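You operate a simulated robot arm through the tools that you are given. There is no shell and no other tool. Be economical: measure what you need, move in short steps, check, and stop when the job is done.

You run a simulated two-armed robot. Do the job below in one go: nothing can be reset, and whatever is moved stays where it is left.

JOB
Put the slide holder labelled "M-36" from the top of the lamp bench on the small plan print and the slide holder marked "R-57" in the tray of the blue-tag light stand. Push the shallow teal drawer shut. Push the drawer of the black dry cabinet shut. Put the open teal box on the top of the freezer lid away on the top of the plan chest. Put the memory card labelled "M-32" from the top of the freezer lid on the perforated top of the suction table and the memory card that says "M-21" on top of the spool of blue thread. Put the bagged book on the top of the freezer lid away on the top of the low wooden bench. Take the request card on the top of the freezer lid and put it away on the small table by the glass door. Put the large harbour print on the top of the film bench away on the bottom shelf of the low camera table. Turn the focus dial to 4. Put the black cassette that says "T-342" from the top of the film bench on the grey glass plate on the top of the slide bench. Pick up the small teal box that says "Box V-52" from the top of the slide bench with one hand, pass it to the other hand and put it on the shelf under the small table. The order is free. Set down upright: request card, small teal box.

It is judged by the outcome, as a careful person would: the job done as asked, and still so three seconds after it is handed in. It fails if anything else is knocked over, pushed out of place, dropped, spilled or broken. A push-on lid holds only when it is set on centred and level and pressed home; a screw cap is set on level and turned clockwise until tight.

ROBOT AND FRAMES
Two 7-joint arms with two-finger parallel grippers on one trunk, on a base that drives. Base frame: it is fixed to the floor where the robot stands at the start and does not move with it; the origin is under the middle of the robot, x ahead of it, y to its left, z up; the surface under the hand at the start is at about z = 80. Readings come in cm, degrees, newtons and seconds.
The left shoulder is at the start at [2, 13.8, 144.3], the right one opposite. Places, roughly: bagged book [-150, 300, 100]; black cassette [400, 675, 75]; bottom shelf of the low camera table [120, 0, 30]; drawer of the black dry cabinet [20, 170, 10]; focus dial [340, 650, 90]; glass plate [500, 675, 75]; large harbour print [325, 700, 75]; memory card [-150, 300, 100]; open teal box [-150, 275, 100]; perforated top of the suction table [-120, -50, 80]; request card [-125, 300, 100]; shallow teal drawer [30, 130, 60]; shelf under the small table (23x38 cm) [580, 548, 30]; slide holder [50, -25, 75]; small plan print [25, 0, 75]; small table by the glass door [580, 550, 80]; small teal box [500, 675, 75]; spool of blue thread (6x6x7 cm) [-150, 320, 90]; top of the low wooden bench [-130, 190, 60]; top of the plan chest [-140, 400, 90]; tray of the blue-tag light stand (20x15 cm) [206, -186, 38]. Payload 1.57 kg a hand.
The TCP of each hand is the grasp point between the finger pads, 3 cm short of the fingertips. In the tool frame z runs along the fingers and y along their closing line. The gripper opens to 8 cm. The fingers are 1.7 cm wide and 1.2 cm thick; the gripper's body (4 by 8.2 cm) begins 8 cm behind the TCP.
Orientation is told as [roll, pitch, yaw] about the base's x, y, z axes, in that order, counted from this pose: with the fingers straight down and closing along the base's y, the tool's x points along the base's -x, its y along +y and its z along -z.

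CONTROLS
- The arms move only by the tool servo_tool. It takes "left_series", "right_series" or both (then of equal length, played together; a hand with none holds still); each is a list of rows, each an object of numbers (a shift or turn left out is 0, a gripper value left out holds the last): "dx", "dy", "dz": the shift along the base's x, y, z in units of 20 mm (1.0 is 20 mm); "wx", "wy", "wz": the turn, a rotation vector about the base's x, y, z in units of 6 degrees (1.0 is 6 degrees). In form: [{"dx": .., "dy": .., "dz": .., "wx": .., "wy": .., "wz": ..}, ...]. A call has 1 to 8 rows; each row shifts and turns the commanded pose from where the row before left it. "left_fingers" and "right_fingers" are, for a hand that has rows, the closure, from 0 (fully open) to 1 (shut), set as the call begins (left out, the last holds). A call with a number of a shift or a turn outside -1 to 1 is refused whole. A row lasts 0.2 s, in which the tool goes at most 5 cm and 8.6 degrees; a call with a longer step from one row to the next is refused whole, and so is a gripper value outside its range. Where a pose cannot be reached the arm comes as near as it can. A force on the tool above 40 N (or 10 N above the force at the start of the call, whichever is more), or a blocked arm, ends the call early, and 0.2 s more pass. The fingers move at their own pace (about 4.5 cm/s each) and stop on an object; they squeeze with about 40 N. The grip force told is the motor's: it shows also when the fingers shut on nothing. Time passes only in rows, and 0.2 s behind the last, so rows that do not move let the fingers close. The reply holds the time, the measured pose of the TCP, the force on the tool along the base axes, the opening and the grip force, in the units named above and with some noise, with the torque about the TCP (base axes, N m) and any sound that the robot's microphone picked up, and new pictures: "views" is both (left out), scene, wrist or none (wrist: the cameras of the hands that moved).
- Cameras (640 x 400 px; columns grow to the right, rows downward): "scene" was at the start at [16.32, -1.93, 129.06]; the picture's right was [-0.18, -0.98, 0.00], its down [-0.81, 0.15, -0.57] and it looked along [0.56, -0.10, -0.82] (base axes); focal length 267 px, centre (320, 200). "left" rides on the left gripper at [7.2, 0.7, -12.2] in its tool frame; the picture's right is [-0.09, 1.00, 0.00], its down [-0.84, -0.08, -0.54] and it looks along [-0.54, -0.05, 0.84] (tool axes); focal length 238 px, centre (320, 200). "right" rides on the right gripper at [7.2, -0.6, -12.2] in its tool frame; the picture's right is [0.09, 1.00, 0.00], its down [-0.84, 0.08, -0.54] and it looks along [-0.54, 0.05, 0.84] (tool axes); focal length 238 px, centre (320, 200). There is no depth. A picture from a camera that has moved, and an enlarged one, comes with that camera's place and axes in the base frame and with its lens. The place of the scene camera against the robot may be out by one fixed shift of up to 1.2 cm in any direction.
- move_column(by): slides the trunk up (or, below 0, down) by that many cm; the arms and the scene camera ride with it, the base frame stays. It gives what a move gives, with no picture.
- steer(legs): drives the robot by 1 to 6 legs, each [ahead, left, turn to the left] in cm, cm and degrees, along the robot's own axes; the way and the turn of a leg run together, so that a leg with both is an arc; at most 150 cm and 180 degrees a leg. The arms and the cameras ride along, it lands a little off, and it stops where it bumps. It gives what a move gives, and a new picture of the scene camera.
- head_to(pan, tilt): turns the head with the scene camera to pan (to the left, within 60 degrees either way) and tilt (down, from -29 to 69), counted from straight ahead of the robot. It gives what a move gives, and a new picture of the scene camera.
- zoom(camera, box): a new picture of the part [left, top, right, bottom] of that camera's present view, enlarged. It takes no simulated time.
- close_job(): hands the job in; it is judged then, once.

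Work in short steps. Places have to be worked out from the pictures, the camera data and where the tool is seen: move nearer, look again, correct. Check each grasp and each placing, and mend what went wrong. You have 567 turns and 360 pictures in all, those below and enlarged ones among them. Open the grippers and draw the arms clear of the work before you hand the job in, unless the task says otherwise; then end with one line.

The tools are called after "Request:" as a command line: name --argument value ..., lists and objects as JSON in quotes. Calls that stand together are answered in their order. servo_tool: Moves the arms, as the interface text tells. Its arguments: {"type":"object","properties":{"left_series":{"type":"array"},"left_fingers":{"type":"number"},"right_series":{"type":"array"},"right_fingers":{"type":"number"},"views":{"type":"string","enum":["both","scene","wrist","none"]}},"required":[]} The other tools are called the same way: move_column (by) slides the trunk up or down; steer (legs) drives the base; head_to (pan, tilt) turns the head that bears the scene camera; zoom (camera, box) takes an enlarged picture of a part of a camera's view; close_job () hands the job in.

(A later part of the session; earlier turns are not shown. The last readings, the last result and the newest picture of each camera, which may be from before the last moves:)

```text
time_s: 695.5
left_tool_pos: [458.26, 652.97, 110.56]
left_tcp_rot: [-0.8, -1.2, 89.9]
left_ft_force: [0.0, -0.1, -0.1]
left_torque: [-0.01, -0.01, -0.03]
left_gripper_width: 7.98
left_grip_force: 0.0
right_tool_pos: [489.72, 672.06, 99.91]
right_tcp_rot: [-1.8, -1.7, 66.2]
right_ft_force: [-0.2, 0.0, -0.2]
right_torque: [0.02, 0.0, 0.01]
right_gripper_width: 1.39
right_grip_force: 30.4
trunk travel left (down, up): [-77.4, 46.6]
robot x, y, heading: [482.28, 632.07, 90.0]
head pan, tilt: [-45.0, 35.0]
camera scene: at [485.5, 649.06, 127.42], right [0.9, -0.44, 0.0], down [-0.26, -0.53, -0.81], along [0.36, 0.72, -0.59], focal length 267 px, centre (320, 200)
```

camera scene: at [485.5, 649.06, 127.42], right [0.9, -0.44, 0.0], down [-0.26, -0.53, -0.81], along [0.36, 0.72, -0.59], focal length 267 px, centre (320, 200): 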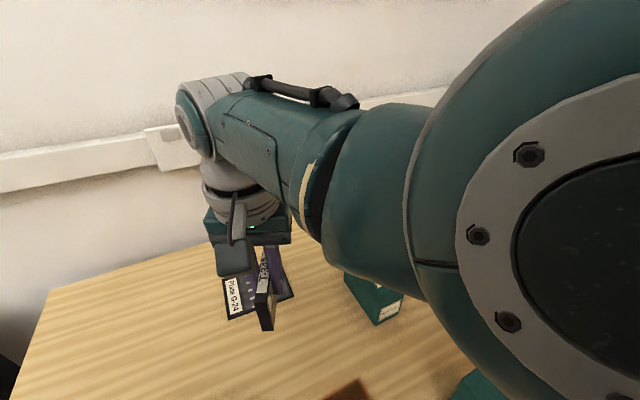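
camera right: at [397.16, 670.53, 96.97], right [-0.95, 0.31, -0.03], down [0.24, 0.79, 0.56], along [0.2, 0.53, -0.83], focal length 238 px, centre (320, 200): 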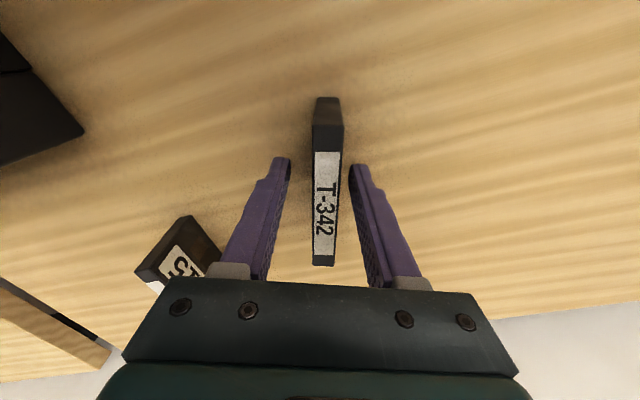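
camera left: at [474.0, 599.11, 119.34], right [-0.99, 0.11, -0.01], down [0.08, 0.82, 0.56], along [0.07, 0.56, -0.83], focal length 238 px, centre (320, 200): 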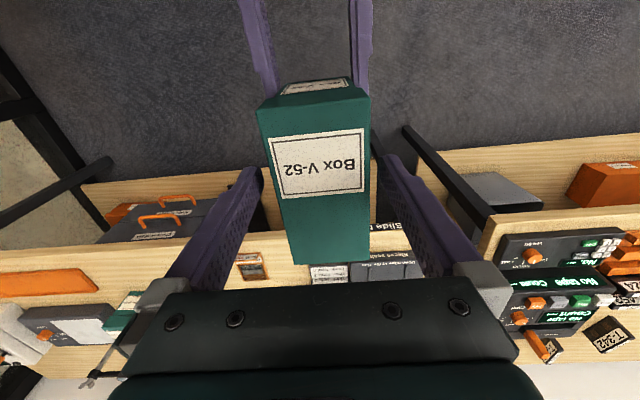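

G-24 is the grey glass plate, spanning x 483–495, y 681–691. I drive 13.4 cm ahead and lower with the trunk.

Request:
steer --legs '[[13.4, 0.5, 0]]'

Request:
move_column --by -12

Request:
zoom --camera "right" --box '[100, 50, 540, 300]'

```text
time_s: 696.8
left_tool_pos: [457.9, 666.21, 110.45]
left_tcp_rot: [-0.8, -1.1, 89.8]
left_ft_force: [0.4, -0.3, -0.3]
left_torque: [-0.01, 0.0, 0.0]
left_gripper_width: 8.02
left_grip_force: 0.1
right_tool_pos: [489.1, 685.34, 99.89]
right_tcp_rot: [-1.9, -1.7, 66.1]
right_ft_force: [-0.7, 0.7, 0.9]
right_torque: [-0.01, -0.03, 0.01]
right_gripper_width: 1.39
right_grip_force: 30.5
trunk travel left (down, up): [-77.4, 46.6]
robot x, y, heading: [481.96, 644.9, 89.6]
head pan, tilt: [-45.0, 35.0]
camera scene: at [485.1, 662.28, 127.48], right [0.89, -0.45, 0.0], down [-0.26, -0.52, -0.81], along [0.37, 0.72, -0.58], focal length 267 px, centre (320, 200)
```

scene: 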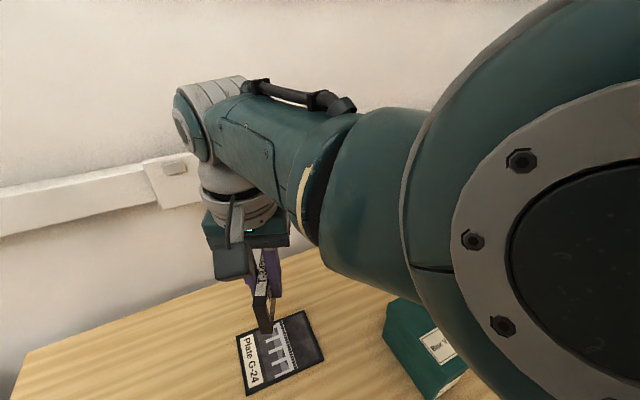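

```text
time_s: 698.3
left_tool_pos: [457.87, 666.25, 98.37]
left_tcp_rot: [-0.8, -1.1, 89.7]
left_ft_force: [0.9, -0.3, 0.3]
left_torque: [-0.01, -0.02, 0.03]
left_gripper_width: 8.0
left_grip_force: 0.1
right_tool_pos: [489.55, 685.29, 87.78]
right_tcp_rot: [-2.2, -1.8, 65.9]
right_ft_force: [0.2, -0.1, -0.4]
right_torque: [0.0, 0.01, -0.01]
right_gripper_width: 1.43
right_grip_force: 30.8
trunk travel left (down, up): [-65.4, 58.6]
robot x, y, heading: [481.77, 644.87, 89.9]
head pan, tilt: [-45.0, 35.0]
```

```text
1.45 times, centred on (320, 175) of right
camera zoom: at [486.82, 678.27, 99.8], right [-0.95, 0.32, -0.04], down [0.25, 0.79, 0.56], along [0.21, 0.52, -0.82], focal length 347 px, centre (320, 236)
```

zoom: 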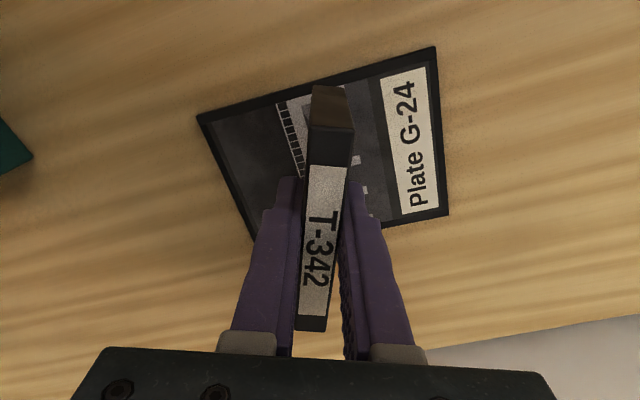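

Centred on the plate. I lower to contact.

Request:
move_column --by -2

Request:
move_column --by -0.6

```text
time_s: 699.0
left_tool_pos: [457.8, 666.14, 96.48]
left_tcp_rot: [-0.8, -1.2, 89.8]
left_ft_force: [0.3, 0.9, 0.4]
left_torque: [0.0, 0.04, -0.02]
left_gripper_width: 7.99
left_grip_force: 0.0
right_tool_pos: [489.65, 685.28, 85.72]
right_tcp_rot: [-2.2, -1.8, 65.8]
right_ft_force: [0.5, 0.3, 0.7]
right_torque: [0.01, 0.01, 0.02]
right_gripper_width: 1.4
right_grip_force: 30.5
trunk travel left (down, up): [-63.4, 60.6]
robot x, y, heading: [481.8, 644.66, 89.8]
head pan, tilt: [-45.0, 35.0]
```

```text
time_s: 699.5
left_tool_pos: [457.96, 666.35, 95.78]
left_tcp_rot: [-0.8, -1.2, 89.8]
left_ft_force: [0.6, 0.0, -0.5]
left_torque: [0.01, 0.01, 0.0]
left_gripper_width: 7.99
left_grip_force: 0.0
right_tool_pos: [489.74, 685.38, 85.32]
right_tcp_rot: [-2.2, -1.8, 65.9]
right_ft_force: [0.4, -6.1, 21.2]
right_torque: [-0.57, 0.25, 0.04]
right_gripper_width: 1.43
right_grip_force: 30.3
trunk travel left (down, up): [-62.8, 61.2]
robot x, y, heading: [481.56, 645.22, 89.9]
head pan, tilt: [-45.0, 35.0]
```

Contact at 85.3. I open gently and rise.

Request:
servo_tool --right_series '[{}, {}, {}]' --right_fingers 0.55 --views "none"

Request:
move_column --by 14

Request:
zoom --camera "right" --box '[100, 50, 540, 300]'

```text
time_s: 700.3
left_tool_pos: [457.78, 666.21, 95.93]
left_tcp_rot: [-0.8, -1.2, 89.8]
left_ft_force: [0.7, -0.5, -0.3]
left_torque: [0.01, 0.04, 0.03]
left_gripper_width: 7.98
left_grip_force: 0.0
right_tool_pos: [489.67, 685.34, 85.2]
right_tcp_rot: [-2.2, -1.8, 65.8]
right_ft_force: [-0.2, -0.4, 0.9]
right_torque: [-0.03, 0.0, 0.01]
right_gripper_width: 3.6
right_grip_force: 0.0
trunk travel left (down, up): [-62.8, 61.2]
robot x, y, heading: [482.07, 645.09, 89.8]
head pan, tilt: [-45.0, 35.0]
```

```text
time_s: 702.0
left_tool_pos: [457.88, 666.36, 109.88]
left_tcp_rot: [-0.7, -1.3, 89.9]
left_ft_force: [-0.4, 0.8, -0.4]
left_torque: [-0.01, 0.02, 0.01]
left_gripper_width: 7.99
left_grip_force: 0.1
right_tool_pos: [489.77, 685.28, 99.24]
right_tcp_rot: [-2.2, -1.8, 65.8]
right_ft_force: [0.2, 0.1, -0.3]
right_torque: [0.03, -0.03, 0.0]
right_gripper_width: 3.57
right_grip_force: 0.0
trunk travel left (down, up): [-76.8, 47.2]
robot x, y, heading: [481.97, 644.83, 90.1]
head pan, tilt: [-45.0, 35.0]
```

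```text
1.45 times, centred on (320, 175) of right
camera zoom: at [486.86, 678.27, 111.18], right [-0.95, 0.32, -0.04], down [0.25, 0.79, 0.56], along [0.22, 0.52, -0.82], focal length 347 px, centre (320, 236)
```

zoom: 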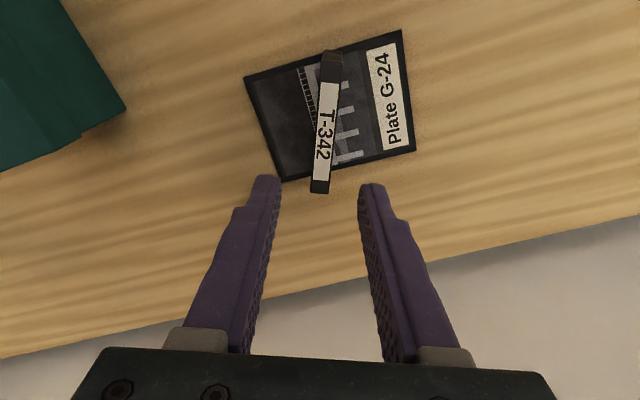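

T-342 stands on plate G-24. I back off and drive to the film-viewer's focus dial.

Request:
steer --legs '[[-42, 0, 0], [0, 127, 0]]'

Request:
head_to --pan 12 --tilt 50

```text
time_s: 710.6
left_tool_pos: [331.03, 623.09, 109.89]
left_tcp_rot: [-0.7, -1.2, 90.8]
left_ft_force: [-0.1, -0.5, -0.1]
left_torque: [-0.03, 0.02, -0.01]
left_gripper_width: 7.96
left_grip_force: 0.0
right_tool_pos: [362.74, 642.78, 99.17]
right_tcp_rot: [-2.2, -1.9, 66.7]
right_ft_force: [0.0, -0.2, 1.0]
right_torque: [0.0, -0.02, -0.04]
right_gripper_width: 3.58
right_grip_force: 0.1
trunk travel left (down, up): [-76.8, 47.2]
robot x, y, heading: [355.42, 601.89, 91.2]
head pan, tilt: [-45.0, 35.0]
camera scene: at [359.24, 619.21, 127.37], right [0.85, -0.53, 0.0], down [-0.28, -0.46, -0.84], along [0.45, 0.72, -0.54], focal length 267 px, centre (320, 200)
```

scene: 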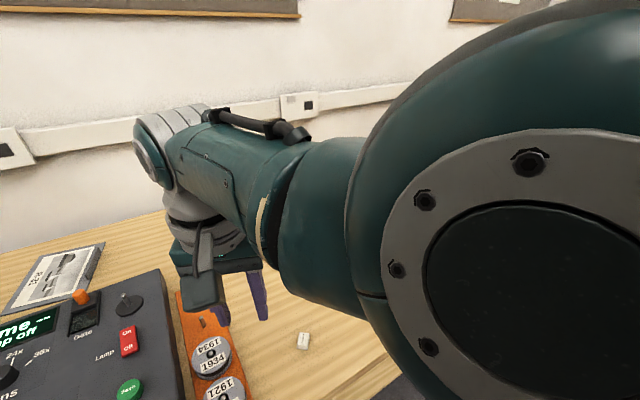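

```text
time_s: 711.8
left_tool_pos: [331.04, 622.95, 109.8]
left_tcp_rot: [-0.8, -1.2, 90.9]
left_ft_force: [-0.4, -0.3, -1.0]
left_torque: [0.01, -0.01, 0.01]
left_gripper_width: 8.01
left_grip_force: 0.1
right_tool_pos: [362.65, 642.74, 99.08]
right_tcp_rot: [-2.3, -1.9, 66.8]
right_ft_force: [-0.1, 1.3, 0.6]
right_torque: [0.02, -0.01, 0.02]
right_gripper_width: 3.58
right_grip_force: 0.1
trunk travel left (down, up): [-76.8, 47.2]
robot x, y, heading: [355.28, 602.22, 91.1]
head pan, tilt: [12.0, 50.0]
camera scene: at [352.81, 619.14, 124.83], right [0.98, 0.22, 0.0], down [0.17, -0.75, -0.64], along [-0.14, 0.63, -0.77], focal length 267 px, centre (320, 200)
```

scene: 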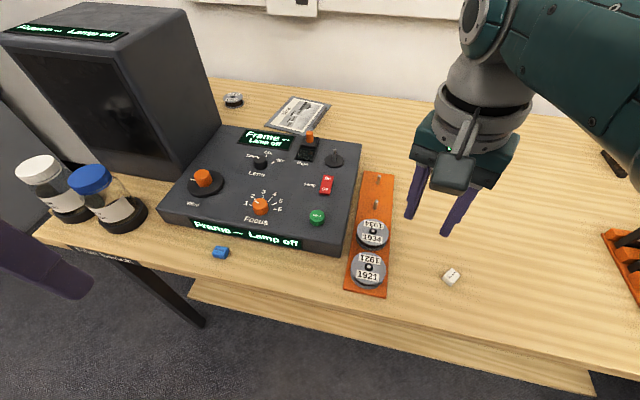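

Request:
zoom --camera "scene" --box '[230, 175, 300, 230]'

Request:
zoom --camera "scene" --box '[250, 85, 350, 150]'

```text
7.27 times, centred on (265, 202) of scene
camera zoom: at [352.81, 619.14, 124.83], right [0.98, 0.22, 0.0], down [0.17, -0.75, -0.64], along [-0.14, 0.63, -0.77], focal length 1940 px, centre (720, 182)
```

zoom: 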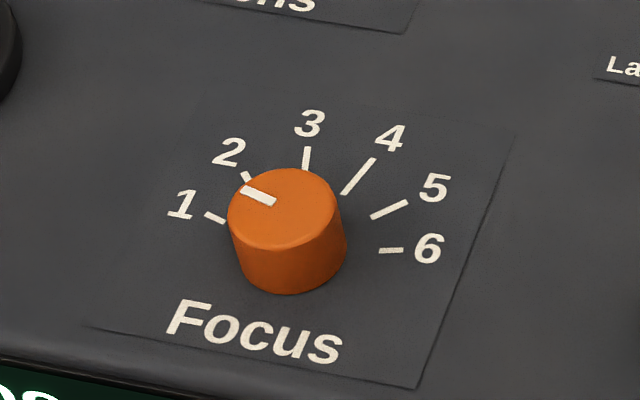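

```text
6.15 times, centred on (300, 118) of scene
camera zoom: at [352.81, 619.14, 124.83], right [0.98, 0.22, 0.0], down [0.17, -0.75, -0.64], along [-0.14, 0.63, -0.77], focal length 1642 px, centre (443, 708)
```

zoom: 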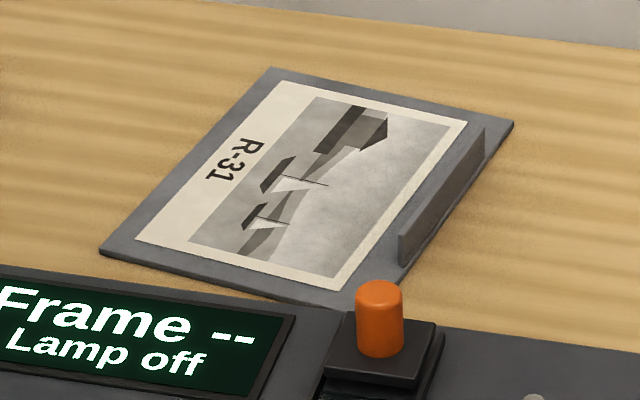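

The pointer is at 1; the dial needs ~90° clockwise to 4. Knob centre ≈(336.4,645.3), top z≈89. I drive 14 cm closer and bring the left hand above it.

Request:
steer --legs '[[14, 0, -1]]'

Request:
servo_tool --left_series '[{"dx": 0.9, "dy": 0.8}, {"dx": 0.9, "dy": 0.8}, {"dx": 0.8, "dy": 0.8}, {"dy": 0.6, "dz": -1}, {"dz": -1}, {"dz": -1}, {}]' --left_fingers 0.4 --views "wrist"

```text
time_s: 713.2
left_tool_pos: [331.38, 637.46, 109.83]
left_tcp_rot: [-0.8, -1.2, 89.7]
left_ft_force: [-0.3, -0.1, -1.2]
left_torque: [0.04, 0.0, 0.02]
left_gripper_width: 8.0
left_grip_force: 0.0
right_tool_pos: [363.32, 656.52, 99.17]
right_tcp_rot: [-2.2, -1.8, 65.8]
right_ft_force: [0.8, -0.7, -0.2]
right_torque: [0.02, -0.01, 0.03]
right_gripper_width: 3.6
right_grip_force: 0.1
trunk travel left (down, up): [-76.8, 47.2]
robot x, y, heading: [355.23, 615.95, 89.7]
head pan, tilt: [12.0, 50.0]
camera scene: at [353.03, 633.15, 124.83], right [0.98, 0.2, 0.0], down [0.16, -0.75, -0.64], along [-0.13, 0.63, -0.77], focal length 267 px, centre (320, 200)
```

scene: 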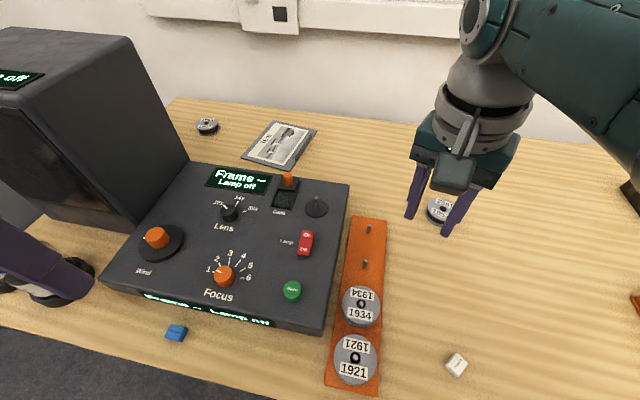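

```text
time_s: 714.8
left_tool_pos: [336.48, 643.46, 103.93]
left_tcp_rot: [-0.9, -1.3, 89.7]
left_ft_force: [0.0, 0.1, -0.9]
left_torque: [0.03, -0.01, 0.02]
left_gripper_width: 4.81
left_grip_force: 0.0
right_tool_pos: [363.35, 656.48, 99.17]
right_tcp_rot: [-2.3, -1.8, 65.8]
right_ft_force: [0.1, 0.0, 0.0]
right_torque: [-0.01, 0.0, 0.0]
right_gripper_width: 3.62
right_grip_force: 0.0
trunk travel left (down, up): [-76.8, 47.2]
robot x, y, heading: [355.35, 616.04, 89.9]
head pan, tilt: [12.0, 50.0]
camera left: at [335.8, 636.08, 116.02], right [-1.0, 0.1, -0.01], down [0.07, 0.83, 0.56], along [0.07, 0.56, -0.83], focal length 238 px, centre (320, 200)
```

left: 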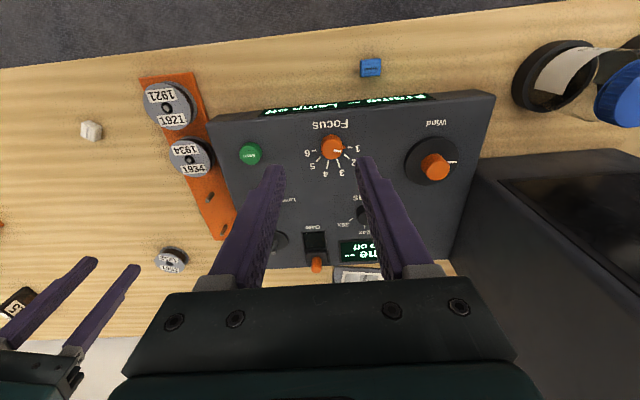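

Knob at about (335.8,647). I shift over it and descend to z≈94.

Request:
servo_tool --left_series '[{"dx": -0.3, "dy": 0.9}, {"dy": 0.85}, {"dz": -1}, {"dz": -1}, {"dz": -1}, {"dz": -1}, {"dz": -0.8}, {}]' --views "wrist"

Request:
zoom --camera "left" --box '[240, 80, 400, 220]'

```text
time_s: 716.6
left_tool_pos: [336.03, 646.9, 94.17]
left_tcp_rot: [-0.8, -1.2, 89.8]
left_ft_force: [0.0, 0.0, 0.2]
left_torque: [0.0, -0.02, -0.02]
left_gripper_width: 4.8
left_grip_force: 0.1
right_tool_pos: [363.33, 656.46, 99.16]
right_tcp_rot: [-2.2, -1.8, 65.8]
right_ft_force: [0.2, -1.4, -0.1]
right_torque: [-0.01, -0.01, -0.03]
right_gripper_width: 3.59
right_grip_force: 0.0
trunk travel left (down, up): [-76.8, 47.2]
robot x, y, heading: [355.31, 616.26, 89.8]
head pan, tilt: [12.0, 50.0]
camera left: at [335.28, 639.5, 106.29], right [-1.0, 0.1, -0.01], down [0.07, 0.82, 0.56], along [0.06, 0.56, -0.83], focal length 238 px, centre (320, 200)
```

left: 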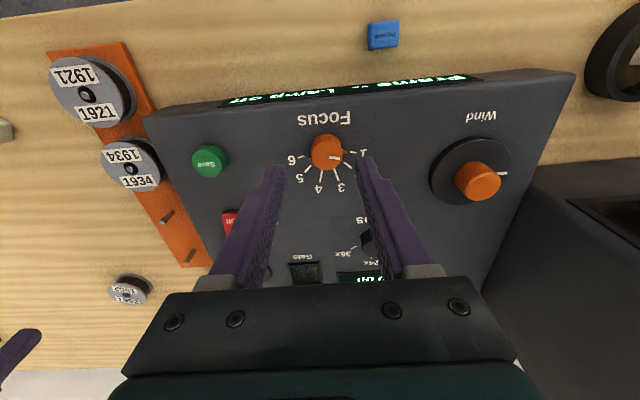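

```text
2.86 times, centred on (320, 150) of left
camera zoom: at [335.28, 639.5, 106.29], right [-1.0, 0.1, -0.01], down [0.07, 0.82, 0.56], along [0.06, 0.56, -0.83], focal length 681 px, centre (320, 343)
```

zoom: 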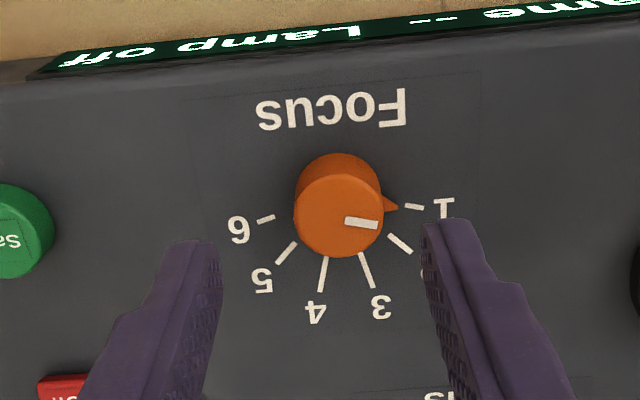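

The pointer is clearly at 1. To avoid the pointer nib I pre-rotate the hand +45°, then centre over the knob and lower.

Request:
servo_tool --left_series '[{"dx": -0.2, "wz": 1}, {"wz": 1}, {"wz": 1}, {"wz": 1}, {"wz": 1}, {"wz": 1}, {"wz": 1}, {"wz": 0.5}]' --views "none"

Request:
servo_tool --left_series '[{"dz": -0.6}, {"dz": -0.4}, {"dz": -0.2}, {}]' --views "wrist"

```text
time_s: 718.4
left_tool_pos: [335.58, 646.9, 94.4]
left_tcp_rot: [-0.7, -1.3, 134.8]
left_ft_force: [0.6, -0.4, -0.1]
left_torque: [-0.02, 0.0, -0.01]
left_gripper_width: 4.79
left_grip_force: 0.1
right_tool_pos: [363.29, 656.58, 99.16]
right_tcp_rot: [-2.3, -1.8, 65.8]
right_ft_force: [-0.5, -0.6, -0.1]
right_torque: [-0.01, -0.01, -0.03]
right_gripper_width: 3.6
right_grip_force: 0.0
trunk travel left (down, up): [-76.8, 47.2]
robot x, y, heading: [355.28, 615.82, 89.9]
head pan, tilt: [12.0, 50.0]
```

```text
time_s: 719.4
left_tool_pos: [335.59, 646.82, 91.79]
left_tcp_rot: [-0.8, -1.2, 134.7]
left_ft_force: [0.0, -0.4, 0.4]
left_torque: [0.02, -0.04, -0.02]
left_gripper_width: 4.81
left_grip_force: 0.1
right_tool_pos: [363.27, 656.54, 98.97]
right_tcp_rot: [-2.3, -1.8, 65.7]
right_ft_force: [-0.9, -0.2, 0.3]
right_torque: [0.01, 0.01, -0.05]
right_gripper_width: 3.59
right_grip_force: 0.0
trunk travel left (down, up): [-76.8, 47.2]
robot x, y, heading: [355.15, 615.88, 89.8]
head pan, tilt: [12.0, 50.0]
camera left: at [340.43, 641.0, 103.99], right [-0.77, -0.64, -0.01], down [-0.53, 0.64, 0.56], along [-0.35, 0.44, -0.83], focal length 238 px, centre (320, 200)
```

left: 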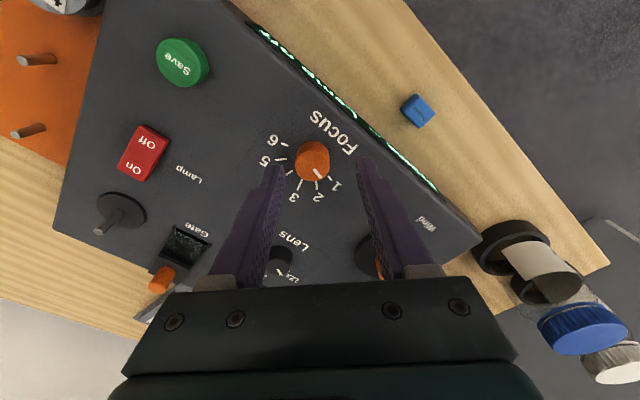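

Request:
servo_tool --left_series '[{"dx": 0.3, "dy": -0.1}, {"dz": -0.2}, {"dz": -0.1}, {}]' --views "none"

Request:
servo_tool --left_series '[{}, {}, {}]' --left_fingers 1 --views "wrist"

```text
time_s: 720.4
left_tool_pos: [336.23, 646.74, 91.25]
left_tcp_rot: [-0.7, -1.2, 134.7]
left_ft_force: [-0.1, 0.3, 1.1]
left_torque: [0.0, 0.0, 0.01]
left_gripper_width: 4.79
left_grip_force: 0.1
right_tool_pos: [363.25, 656.41, 99.03]
right_tcp_rot: [-2.4, -1.8, 65.8]
right_ft_force: [0.4, -0.2, 0.9]
right_torque: [0.01, -0.02, -0.02]
right_gripper_width: 3.6
right_grip_force: 0.0
trunk travel left (down, up): [-76.8, 47.2]
robot x, y, heading: [355.66, 616.35, 89.8]
head pan, tilt: [12.0, 50.0]
```

```text
time_s: 721.2
left_tool_pos: [336.29, 646.69, 91.2]
left_tcp_rot: [-0.9, -1.2, 134.7]
left_ft_force: [0.4, 0.1, 0.6]
left_torque: [-0.01, 0.02, -0.01]
left_gripper_width: 0.0
left_grip_force: 11.9
right_tool_pos: [363.32, 656.48, 99.12]
right_tcp_rot: [-2.3, -1.7, 65.8]
right_ft_force: [1.1, 0.7, 0.2]
right_torque: [-0.01, -0.03, 0.0]
right_gripper_width: 3.59
right_grip_force: 0.1
trunk travel left (down, up): [-76.8, 47.2]
robot x, y, heading: [355.72, 615.74, 89.6]
head pan, tilt: [12.0, 50.0]
camera left: at [341.03, 640.9, 103.32], right [-0.77, -0.64, -0.01], down [-0.53, 0.64, 0.56], along [-0.35, 0.44, -0.83], focal length 238 px, centre (320, 200)
```

left: 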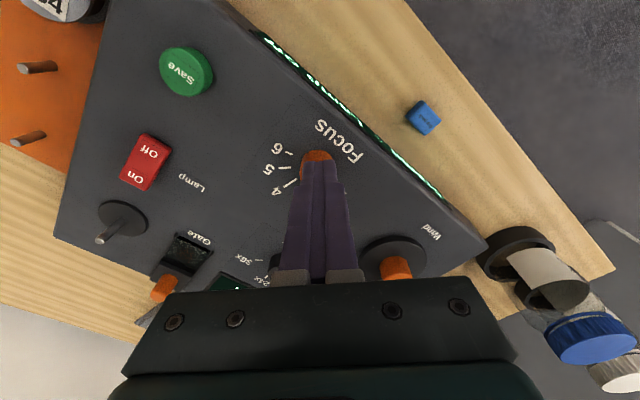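

The fingers closed above the knob; it is lower than thought. I reopen, adjust (336,647.4) and go lower stepwise.

Request:
servo_tool --left_series '[{"dz": 0.3}, {"dx": -0.15, "dy": 0.35}, {"dz": -0.3}, {"dz": -0.3}, {"dz": -0.3}, {}]' --left_fingers 0.4 --views "none"

```text
time_s: 722.6
left_tool_pos: [335.91, 647.52, 89.95]
left_tcp_rot: [-0.9, -1.2, 134.8]
left_ft_force: [0.1, 0.5, -0.6]
left_torque: [-0.02, -0.01, 0.01]
left_gripper_width: 4.8
left_grip_force: 0.1
right_tool_pos: [363.27, 656.45, 99.05]
right_tcp_rot: [-2.3, -1.8, 65.8]
right_ft_force: [-0.6, 0.2, 0.2]
right_torque: [0.0, -0.01, 0.0]
right_gripper_width: 3.6
right_grip_force: 0.1
trunk travel left (down, up): [-76.8, 47.2]
robot x, y, heading: [355.4, 616.26, 89.9]
head pan, tilt: [12.0, 50.0]
```

Request:
servo_tool --left_series '[{"dz": -0.2}, {"dz": -0.2}, {"dz": -0.15}, {}]' --views "wrist"

```text
time_s: 723.6
left_tool_pos: [335.92, 647.4, 88.89]
left_tcp_rot: [-0.9, -1.2, 134.7]
left_ft_force: [-1.1, -0.4, 0.6]
left_torque: [0.03, -0.01, 0.01]
left_gripper_width: 4.79
left_grip_force: 0.1
right_tool_pos: [363.35, 656.49, 99.22]
right_tcp_rot: [-2.3, -1.9, 65.9]
right_ft_force: [0.5, -0.2, 0.3]
right_torque: [0.0, 0.03, 0.0]
right_gripper_width: 3.57
right_grip_force: 0.1
trunk travel left (down, up): [-76.8, 47.2]
robot x, y, heading: [355.33, 616.37, 89.8]
head pan, tilt: [12.0, 50.0]
camera left: at [340.65, 641.57, 101.03], right [-0.77, -0.64, -0.01], down [-0.53, 0.63, 0.56], along [-0.35, 0.44, -0.83], focal length 238 px, centre (320, 200)
```

left: 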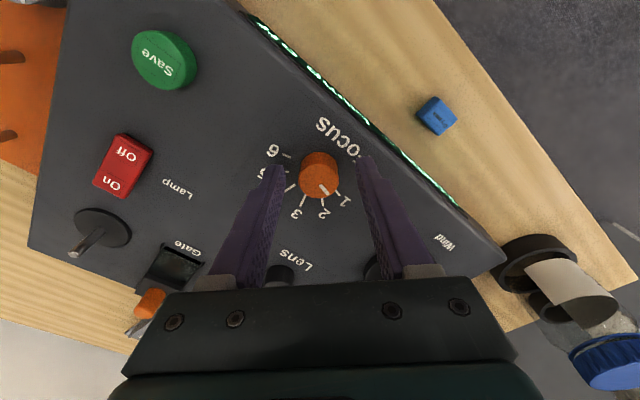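

Request:
servo_tool --left_series '[{}, {}, {}]' --left_fingers 1 --views "none"

```text
time_s: 724.4
left_tool_pos: [335.97, 647.5, 88.94]
left_tcp_rot: [-1.0, -1.2, 134.8]
left_ft_force: [2.7, 2.7, -1.8]
left_torque: [0.27, 0.03, -0.01]
left_gripper_width: 2.7
left_grip_force: 29.2
right_tool_pos: [363.31, 656.41, 99.11]
right_tcp_rot: [-2.3, -1.8, 65.9]
right_ft_force: [0.0, 0.6, 0.3]
right_torque: [0.02, 0.0, 0.0]
right_gripper_width: 3.61
right_grip_force: 0.1
trunk travel left (down, up): [-76.8, 47.2]
robot x, y, heading: [355.18, 616.07, 89.9]
head pan, tilt: [12.0, 50.0]
```

The knob is gripped (2.7 cm). I rotate the hand clockwise by 90° in two calls.

Request:
servo_tool --left_series '[{"wz": -1}, {"wz": -1}, {"wz": -1}, {"wz": -1}, {"wz": -1}, {"wz": -1}, {"wz": -1}, {"wz": -1}]' --views "none"

Request:
servo_tool --left_series '[{"wz": -1}, {"wz": -1}, {"wz": -1}, {"wz": -1}, {"wz": -1}, {"wz": -1}, {"wz": -1}, {}]' --views "none"

Request:
zoom --camera "scene" --box '[120, 200, 320, 340]'

```text
time_s: 726.2
left_tool_pos: [335.53, 647.42, 88.87]
left_tcp_rot: [-0.6, -1.1, 86.6]
left_ft_force: [-10.5, 9.7, -29.1]
left_torque: [0.24, 0.27, 0.06]
left_gripper_width: 2.71
left_grip_force: 38.2
right_tool_pos: [363.09, 656.5, 99.14]
right_tcp_rot: [-2.3, -1.8, 65.7]
right_ft_force: [0.1, -0.7, -1.2]
right_torque: [0.0, 0.01, 0.0]
right_gripper_width: 3.6
right_grip_force: 0.1
trunk travel left (down, up): [-76.8, 47.2]
robot x, y, heading: [355.1, 615.87, 89.8]
head pan, tilt: [12.0, 50.0]
```

```text
time_s: 728.0
left_tool_pos: [335.28, 647.53, 89.05]
left_tcp_rot: [-0.2, -0.8, 44.7]
left_ft_force: [-21.4, 12.8, -29.7]
left_torque: [0.14, 0.67, 0.13]
left_gripper_width: 2.71
left_grip_force: 38.0
right_tool_pos: [363.08, 656.48, 99.18]
right_tcp_rot: [-2.2, -1.7, 65.8]
right_ft_force: [0.7, -0.2, 0.3]
right_torque: [-0.01, -0.01, -0.01]
right_gripper_width: 3.6
right_grip_force: 0.1
trunk travel left (down, up): [-76.8, 47.2]
robot x, y, heading: [355.45, 616.44, 89.8]
head pan, tilt: [12.0, 50.0]
```

```text
2.86 times, centred on (220, 270) of scene
camera zoom: at [352.83, 633.21, 124.83], right [0.98, 0.2, 0.0], down [0.16, -0.75, -0.64], along [-0.13, 0.63, -0.77], focal length 762 px, centre (606, 0)
```

zoom: 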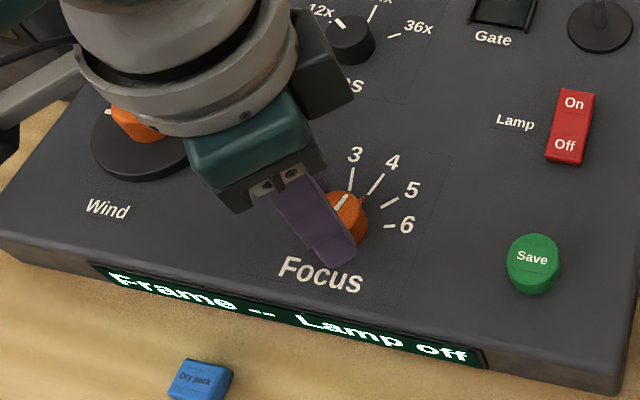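

The pointer now points toward 4. I release and lift to check.

Request:
servo_tool --left_series '[{}, {}, {}, {"dz": 0.5}, {"dz": 1}, {"dz": 1}, {"dz": 1}, {"dz": 1}]' --left_fingers 0.4 --views "wrist"

Request:
zoom --camera "left" --box '[240, 80, 400, 220]'

```text
time_s: 729.8
left_tool_pos: [335.71, 647.47, 98.1]
left_tcp_rot: [-0.8, -1.2, 44.7]
left_ft_force: [1.0, -1.8, 0.9]
left_torque: [0.02, -0.02, -0.01]
left_gripper_width: 4.8
left_grip_force: 0.1
right_tool_pos: [363.32, 656.45, 99.14]
right_tcp_rot: [-2.3, -1.8, 65.9]
right_ft_force: [-0.4, 0.0, 0.2]
right_torque: [-0.01, -0.02, 0.01]
right_gripper_width: 3.63
right_grip_force: 0.1
trunk travel left (down, up): [-76.8, 47.2]
robot x, y, heading: [355.17, 616.45, 89.9]
head pan, tilt: [12.0, 50.0]
camera left: at [330.03, 642.84, 110.15], right [-0.64, 0.77, -0.01], down [0.64, 0.53, 0.56], along [0.44, 0.35, -0.83], focal length 238 px, centre (320, 200)
```

left: 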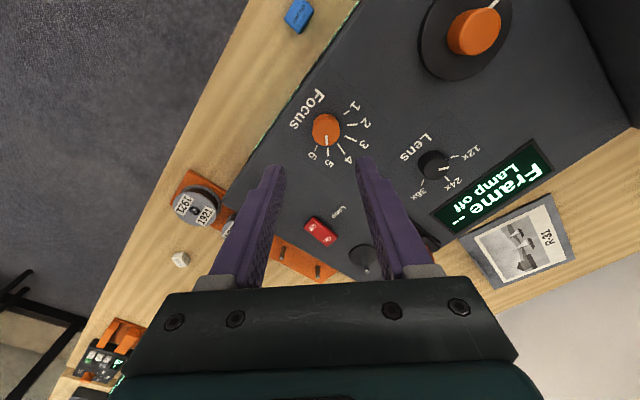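

```text
2.86 times, centred on (320, 150) of left
camera zoom: at [330.03, 642.84, 110.15], right [-0.64, 0.77, -0.01], down [0.64, 0.53, 0.56], along [0.44, 0.35, -0.83], focal length 681 px, centre (320, 343)
```

zoom: 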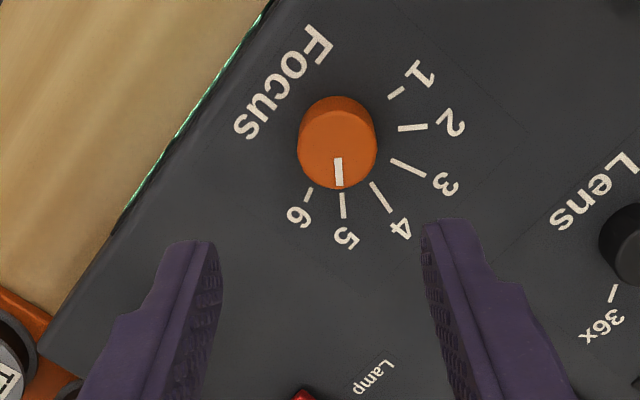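

The released knob ended near 5 (stored side force turned it). I regrip, better centred at about (335.3,647.9), to turn it back ~35°.

Request:
servo_tool --left_series '[{"dx": -0.2, "dy": 0.22}, {"dz": -1}, {"dz": -1}, {"dz": -1}, {"dz": -1}, {"dz": -0.55}, {}]' --views "none"

Request:
servo_tool --left_series '[{}, {}, {}]' --left_fingers 1 --views "none"

```text
time_s: 731.4
left_tool_pos: [335.37, 647.9, 88.94]
left_tcp_rot: [-0.8, -1.3, 44.6]
left_ft_force: [-0.1, -1.0, 0.4]
left_torque: [0.0, 0.0, 0.0]
left_gripper_width: 4.8
left_grip_force: 0.1
right_tool_pos: [363.33, 656.49, 99.11]
right_tcp_rot: [-2.3, -1.7, 65.8]
right_ft_force: [0.6, 0.5, -0.4]
right_torque: [0.02, 0.03, -0.01]
right_gripper_width: 3.6
right_grip_force: 0.0
trunk travel left (down, up): [-76.8, 47.2]
robot x, y, heading: [354.9, 616.24, 89.7]
head pan, tilt: [12.0, 50.0]
```

```text
time_s: 732.2
left_tool_pos: [335.48, 647.91, 88.94]
left_tcp_rot: [-0.9, -1.2, 44.7]
left_ft_force: [0.3, -0.6, -0.2]
left_torque: [-0.02, -0.03, -0.02]
left_gripper_width: 2.73
left_grip_force: 28.1
right_tool_pos: [363.35, 656.47, 99.07]
right_tcp_rot: [-2.3, -1.9, 65.8]
right_ft_force: [0.1, 0.7, 0.2]
right_torque: [-0.01, 0.01, -0.01]
right_gripper_width: 3.6
right_grip_force: 0.0
trunk travel left (down, up): [-76.8, 47.2]
robot x, y, heading: [354.86, 616.14, 89.6]
head pan, tilt: [12.0, 50.0]
```

No side force now: well centred. I turn counter-clockwise 35° and check before releasing.

Request:
servo_tool --left_series '[{"wz": 1}, {"wz": 1}, {"wz": 1}, {"wz": 1}, {"wz": 1}, {"wz": 0.7}, {}]' --views "none"

Request:
zoom --camera "scene" --box '[160, 220, 280, 320]'

```text
time_s: 733.8
left_tool_pos: [335.58, 647.77, 88.89]
left_tcp_rot: [-1.0, -1.2, 79.0]
left_ft_force: [6.6, -13.0, 32.7]
left_torque: [-0.41, -0.27, -0.06]
left_gripper_width: 2.7
left_grip_force: 38.1
right_tool_pos: [363.34, 656.58, 99.05]
right_tcp_rot: [-2.4, -1.8, 65.9]
right_ft_force: [0.0, 0.9, 0.1]
right_torque: [0.02, -0.02, -0.04]
right_gripper_width: 3.59
right_grip_force: 0.1
trunk travel left (down, up): [-76.8, 47.2]
robot x, y, heading: [355.32, 616.25, 89.9]
head pan, tilt: [12.0, 50.0]
```

```text
4.00 times, centred on (220, 270) of scene
camera zoom: at [353.05, 633.11, 124.84], right [0.98, 0.2, 0.0], down [0.16, -0.75, -0.64], along [-0.13, 0.63, -0.77], focal length 1067 px, centre (720, -80)
```

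zoom: 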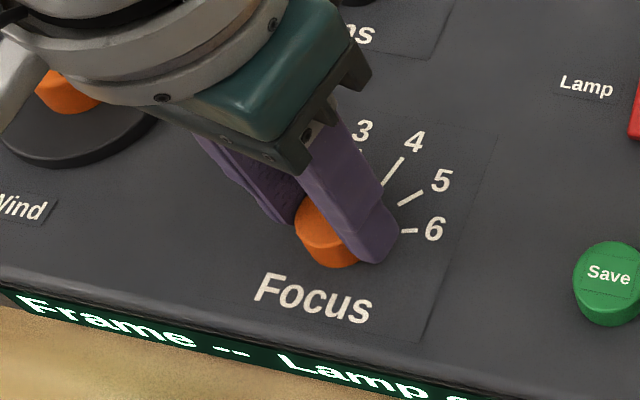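

I relieve the small residual force, then open and lift to check.

Request:
servo_tool --left_series '[{"dx": 0.03, "dy": -0.06, "dz": 0.1}, {}]' --views "none"

Request:
servo_tool --left_series '[{}, {}, {}, {"dz": 0.5}, {"dz": 1}, {"dz": 1}, {"dz": 1}, {"dz": 1}]' --left_fingers 0.4 --views "none"

Request:
zoom --camera "left" --box '[240, 80, 400, 220]'

```text
time_s: 734.4
left_tool_pos: [335.41, 647.86, 88.92]
left_tcp_rot: [-0.8, -1.4, 79.0]
left_ft_force: [2.4, 11.3, -26.5]
left_torque: [0.58, -0.09, -0.01]
left_gripper_width: 2.73
left_grip_force: 38.5
right_tool_pos: [363.42, 656.57, 98.99]
right_tcp_rot: [-2.4, -2.0, 65.7]
right_ft_force: [0.2, -0.4, 1.2]
right_torque: [0.05, -0.02, -0.01]
right_gripper_width: 3.62
right_grip_force: 0.1
trunk travel left (down, up): [-76.8, 47.2]
robot x, y, heading: [355.41, 616.35, 89.8]
head pan, tilt: [12.0, 50.0]
```

```text
time_s: 736.2
left_tool_pos: [335.45, 647.67, 98.16]
left_tcp_rot: [-0.9, -1.2, 78.8]
left_ft_force: [-0.2, -0.1, 0.1]
left_torque: [0.01, -0.02, 0.02]
left_gripper_width: 4.8
left_grip_force: 0.1
right_tool_pos: [363.21, 656.56, 99.09]
right_tcp_rot: [-2.3, -1.7, 65.8]
right_ft_force: [-0.3, -0.8, 0.2]
right_torque: [0.02, 0.01, 0.01]
right_gripper_width: 3.6
right_grip_force: 0.1
trunk travel left (down, up): [-76.8, 47.2]
robot x, y, heading: [355.22, 616.16, 90.1]
head pan, tilt: [12.0, 50.0]
```

```text
2.86 times, centred on (320, 150) of left
camera zoom: at [333.35, 640.55, 110.19], right [-0.96, 0.28, -0.01], down [0.23, 0.8, 0.56], along [0.17, 0.53, -0.83], focal length 681 px, centre (320, 343)
```

zoom: 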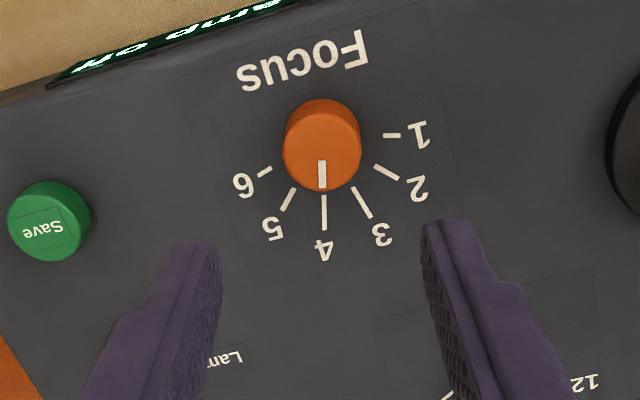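

The dial pointer stands at 4. Next the harbour print R-31 with its raised lip near (337.7,687). I raise both hands, level the yaw and pitch the left 30° forward, then lower the trunk and approach.

Request:
servo_tool --left_series '[{"dz": 1, "wz": 0.9}, {"dz": 1, "wz": 0.9}, {"dz": 1}, {"dz": 1, "wx": 1}, {"dz": 1, "wx": 1}, {"dz": 1, "wx": 1}, {"wx": 1}, {"wx": 1}]' --right_series '[{"dz": 1}, {"dz": 1}, {"dz": 1}, {}, {}, {}, {}, {}]' --views "none"

Request:
move_column --by -15

Request:
steer --legs '[[18, 0, 0]]'

```text
time_s: 738.0
left_tool_pos: [335.43, 647.79, 110.09]
left_tcp_rot: [-0.7, -31.2, 89.6]
left_ft_force: [-0.3, -0.3, -1.6]
left_torque: [-0.02, -0.02, 0.0]
left_gripper_width: 4.81
left_grip_force: 0.0
right_tool_pos: [363.34, 656.48, 105.17]
right_tcp_rot: [-2.3, -1.7, 65.8]
right_ft_force: [0.1, 0.4, -0.1]
right_torque: [0.01, 0.01, 0.01]
right_gripper_width: 3.61
right_grip_force: 0.1
trunk travel left (down, up): [-76.8, 47.2]
robot x, y, heading: [354.92, 616.34, 89.8]
head pan, tilt: [12.0, 50.0]
```

```text
time_s: 739.7
left_tool_pos: [335.5, 647.73, 95.07]
left_tcp_rot: [-0.6, -31.3, 89.7]
left_ft_force: [0.0, 0.5, 0.7]
left_torque: [0.0, 0.0, 0.0]
left_gripper_width: 4.81
left_grip_force: 0.0
right_tool_pos: [363.2, 656.48, 90.14]
right_tcp_rot: [-2.3, -1.8, 65.8]
right_ft_force: [-0.2, 0.1, -0.2]
right_torque: [-0.01, 0.03, -0.01]
right_gripper_width: 3.6
right_grip_force: 0.0
trunk travel left (down, up): [-61.8, 62.2]
robot x, y, heading: [355.74, 616.07, 89.8]
head pan, tilt: [12.0, 50.0]
```

```text
time_s: 741.2
left_tool_pos: [335.55, 665.59, 95.0]
left_tcp_rot: [-0.7, -31.3, 89.7]
left_ft_force: [0.3, -0.1, 0.5]
left_torque: [-0.01, 0.03, -0.03]
left_gripper_width: 4.79
left_grip_force: 0.1
right_tool_pos: [363.11, 674.29, 90.15]
right_tcp_rot: [-2.3, -1.8, 65.8]
right_ft_force: [-0.3, -0.9, -0.4]
right_torque: [-0.01, -0.03, 0.05]
right_gripper_width: 3.6
right_grip_force: 0.0
trunk travel left (down, up): [-61.8, 62.2]
robot x, y, heading: [355.43, 634.23, 90.1]
head pan, tilt: [12.0, 50.0]
camera scene: at [353.05, 650.97, 109.83], right [0.98, 0.21, 0.0], down [0.16, -0.75, -0.64], along [-0.13, 0.63, -0.77], focal length 267 px, centre (320, 200)
```

scene: 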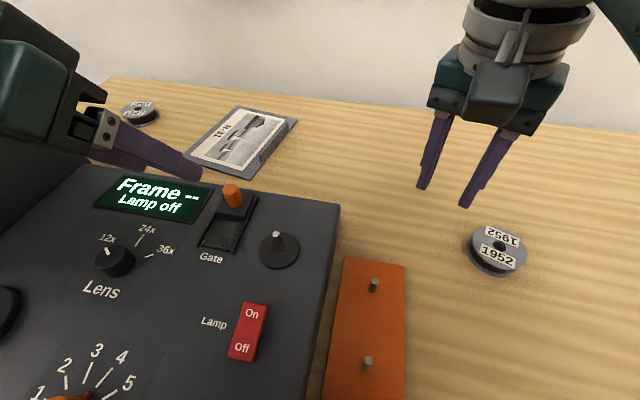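

The lip runs from about (336.9,680) to (338.6,692). I extend the left hand toward it and view from the wrist.

Request:
servo_tool --left_series '[{"dy": 0.9, "dx": 0.2, "wz": -0.4}, {"dy": 0.9, "dx": 0.2, "wz": -0.4}, {"dy": 0.9, "dx": 0.2, "wz": -0.4}, {"dy": 0.9}, {"dy": 0.9}, {"dz": -1}, {"dz": -0.5}, {}]' --views "wrist"

```text
time_s: 743.0
left_tool_pos: [336.62, 674.46, 92.05]
left_tcp_rot: [-0.7, -31.1, 82.6]
left_ft_force: [-0.5, 0.2, 0.5]
left_torque: [0.0, 0.02, 0.0]
left_gripper_width: 4.81
left_grip_force: 0.1
right_tool_pos: [363.36, 674.22, 90.1]
right_tcp_rot: [-2.3, -1.8, 65.8]
right_ft_force: [0.5, -0.3, 0.5]
right_torque: [0.02, -0.02, 0.01]
right_gripper_width: 3.61
right_grip_force: 0.0
trunk travel left (down, up): [-61.8, 62.2]
robot x, y, heading: [354.78, 633.94, 90.0]
head pan, tilt: [12.0, 50.0]
camera left: at [334.46, 662.21, 98.81], right [-0.98, 0.21, 0.04], down [0.13, 0.42, 0.9], along [0.18, 0.88, -0.44], focal length 238 px, centre (320, 200)
```

left: 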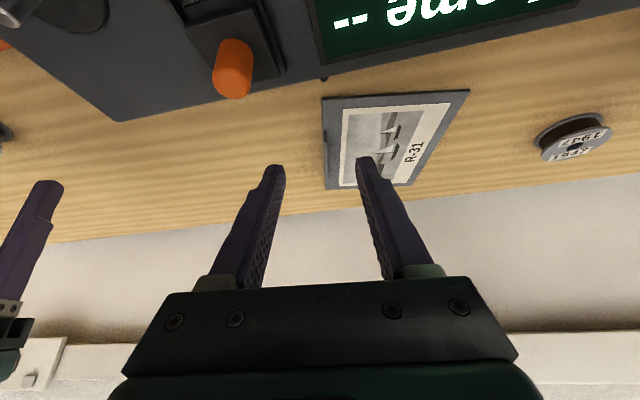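

Lip mid ≈(338.1,685.5). I drive 5 cm ahead and move in above the lip.

Request:
steer --legs '[[5, 0, 0]]'

Request:
servo_tool --left_series '[{"dx": 0.4, "dy": 0.8}, {"dx": 0.35, "dy": 0.8}, {"dy": 0.8, "dz": -0.7}, {"dz": -0.9}, {"dz": -0.9}, {}]' --views "wrist"

```text
time_s: 743.9
left_tool_pos: [336.65, 679.43, 92.02]
left_tcp_rot: [-0.7, -31.2, 82.6]
left_ft_force: [-0.6, 0.1, -0.2]
left_torque: [0.02, 0.01, 0.01]
left_gripper_width: 4.8
left_grip_force: 0.1
right_tool_pos: [363.26, 679.08, 90.17]
right_tcp_rot: [-2.3, -1.8, 65.9]
right_ft_force: [0.2, -0.1, -0.8]
right_torque: [-0.02, 0.01, -0.01]
right_gripper_width: 3.61
right_grip_force: 0.1
trunk travel left (down, up): [-61.8, 62.2]
robot x, y, heading: [355.55, 638.94, 89.6]
head pan, tilt: [12.0, 50.0]
camera scene: at [353.05, 655.83, 109.83], right [0.98, 0.21, 0.0], down [0.16, -0.75, -0.64], along [-0.13, 0.63, -0.77], focal length 267 px, centre (320, 200)
```

scene: 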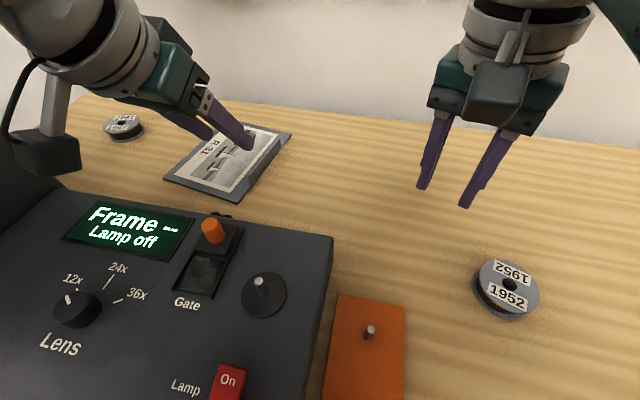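

```text
time_s: 745.3
left_tool_pos: [338.23, 684.09, 87.1]
left_tcp_rot: [-0.7, -31.1, 82.7]
left_ft_force: [0.1, -0.1, -0.3]
left_torque: [0.01, 0.01, 0.03]
left_gripper_width: 4.81
left_grip_force: 0.1
right_tool_pos: [363.11, 679.16, 90.12]
right_tcp_rot: [-2.4, -1.9, 65.9]
right_ft_force: [-1.0, -0.5, 0.9]
right_torque: [-0.01, 0.03, 0.01]
right_gripper_width: 3.6
right_grip_force: 0.0
trunk travel left (down, up): [-61.8, 62.2]
robot x, y, heading: [355.16, 639.1, 89.8]
head pan, tilt: [12.0, 50.0]
camera left: at [336.03, 671.86, 93.8], right [-0.98, 0.21, 0.04], down [0.13, 0.42, 0.9], along [0.17, 0.88, -0.44], focal length 238 px, centre (320, 200)
```

left: 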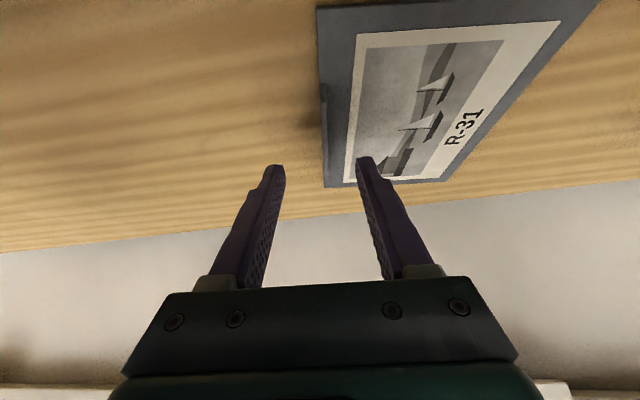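

Lip lies between the fingers. I lower to z≈82.3 and check force.

Request:
servo_tool --left_series '[{"dx": -0.1, "dz": -0.8}, {"dz": -0.8}, {"dz": -0.5}, {"dz": -0.25}, {}]' --views "wrist"

```text
time_s: 746.3
left_tool_pos: [337.9, 684.66, 83.37]
left_tcp_rot: [-0.6, -32.5, 82.4]
left_ft_force: [-0.8, -5.3, 13.4]
left_torque: [0.04, 0.36, 0.09]
left_gripper_width: 4.81
left_grip_force: 0.0
right_tool_pos: [363.1, 679.01, 90.06]
right_tcp_rot: [-2.3, -1.8, 65.9]
right_ft_force: [0.2, 1.1, -0.2]
right_torque: [0.0, 0.01, 0.02]
right_gripper_width: 3.6
right_grip_force: 0.0
trunk travel left (down, up): [-61.8, 62.2]
robot x, y, heading: [354.86, 638.84, 90.1]
head pan, tilt: [12.0, 50.0]
stopped in row 4 (left hand): the force on the tool passed its limit at 48 N (the readings are from after the stop); the commanded pose is now the measured one
camera left: at [335.71, 672.37, 89.84], right [-0.98, 0.21, 0.04], down [0.13, 0.4, 0.91], along [0.18, 0.89, -0.42], focal length 238 px, centre (320, 200)
```

left: 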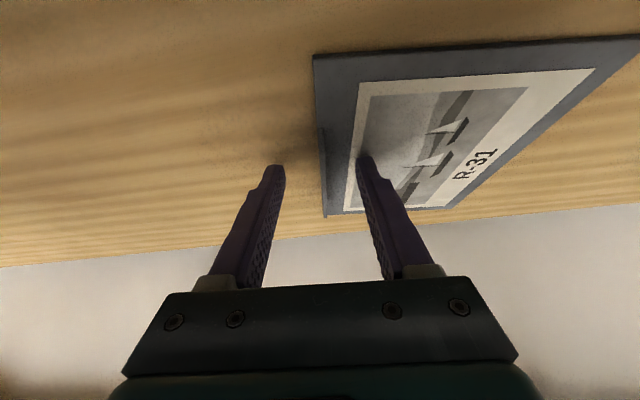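

Fingertips touch the mount. I ease up slightly and close on the lip.

Request:
servo_tool --left_series '[{"dz": 0.1}, {}, {}, {}]' --left_fingers 1 --views "none"

Request:
move_column --by 5

Request:
zoom --camera "left" --box '[160, 0, 640, 300]'

```text
time_s: 747.3
left_tool_pos: [338.08, 684.67, 83.36]
left_tcp_rot: [-0.7, -32.2, 82.6]
left_ft_force: [1.3, 0.4, 2.9]
left_torque: [0.08, 0.05, -0.06]
left_gripper_width: 0.28
left_grip_force: 24.3
right_tool_pos: [363.18, 679.23, 90.17]
right_tcp_rot: [-2.4, -1.7, 65.9]
right_ft_force: [0.1, 0.1, 0.0]
right_torque: [-0.03, 0.0, 0.02]
right_gripper_width: 3.59
right_grip_force: 0.0
trunk travel left (down, up): [-61.8, 62.2]
robot x, y, heading: [355.78, 638.8, 90.2]
head pan, tilt: [12.0, 50.0]
```

```text
time_s: 748.2
left_tool_pos: [338.09, 684.66, 88.3]
left_tcp_rot: [-0.7, -32.1, 82.5]
left_ft_force: [0.7, -0.8, -1.0]
left_torque: [-0.06, -0.04, 0.03]
left_gripper_width: 0.25
left_grip_force: 23.8
right_tool_pos: [363.23, 679.13, 95.19]
right_tcp_rot: [-2.4, -1.8, 65.9]
right_ft_force: [-0.7, -0.4, 0.5]
right_torque: [0.03, -0.02, 0.0]
right_gripper_width: 3.59
right_grip_force: 0.1
trunk travel left (down, up): [-66.8, 57.2]
robot x, y, heading: [355.0, 639.03, 89.9]
head pan, tilt: [12.0, 50.0]
```

```text
1.33 times, centred on (400, 150) of left
camera zoom: at [335.77, 672.25, 94.93], right [-0.98, 0.21, 0.04], down [0.12, 0.41, 0.9], along [0.18, 0.89, -0.42], focal length 318 px, centre (213, 267)
```

zoom: 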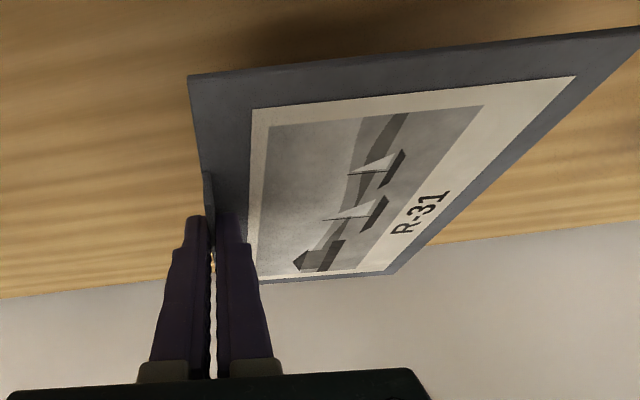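

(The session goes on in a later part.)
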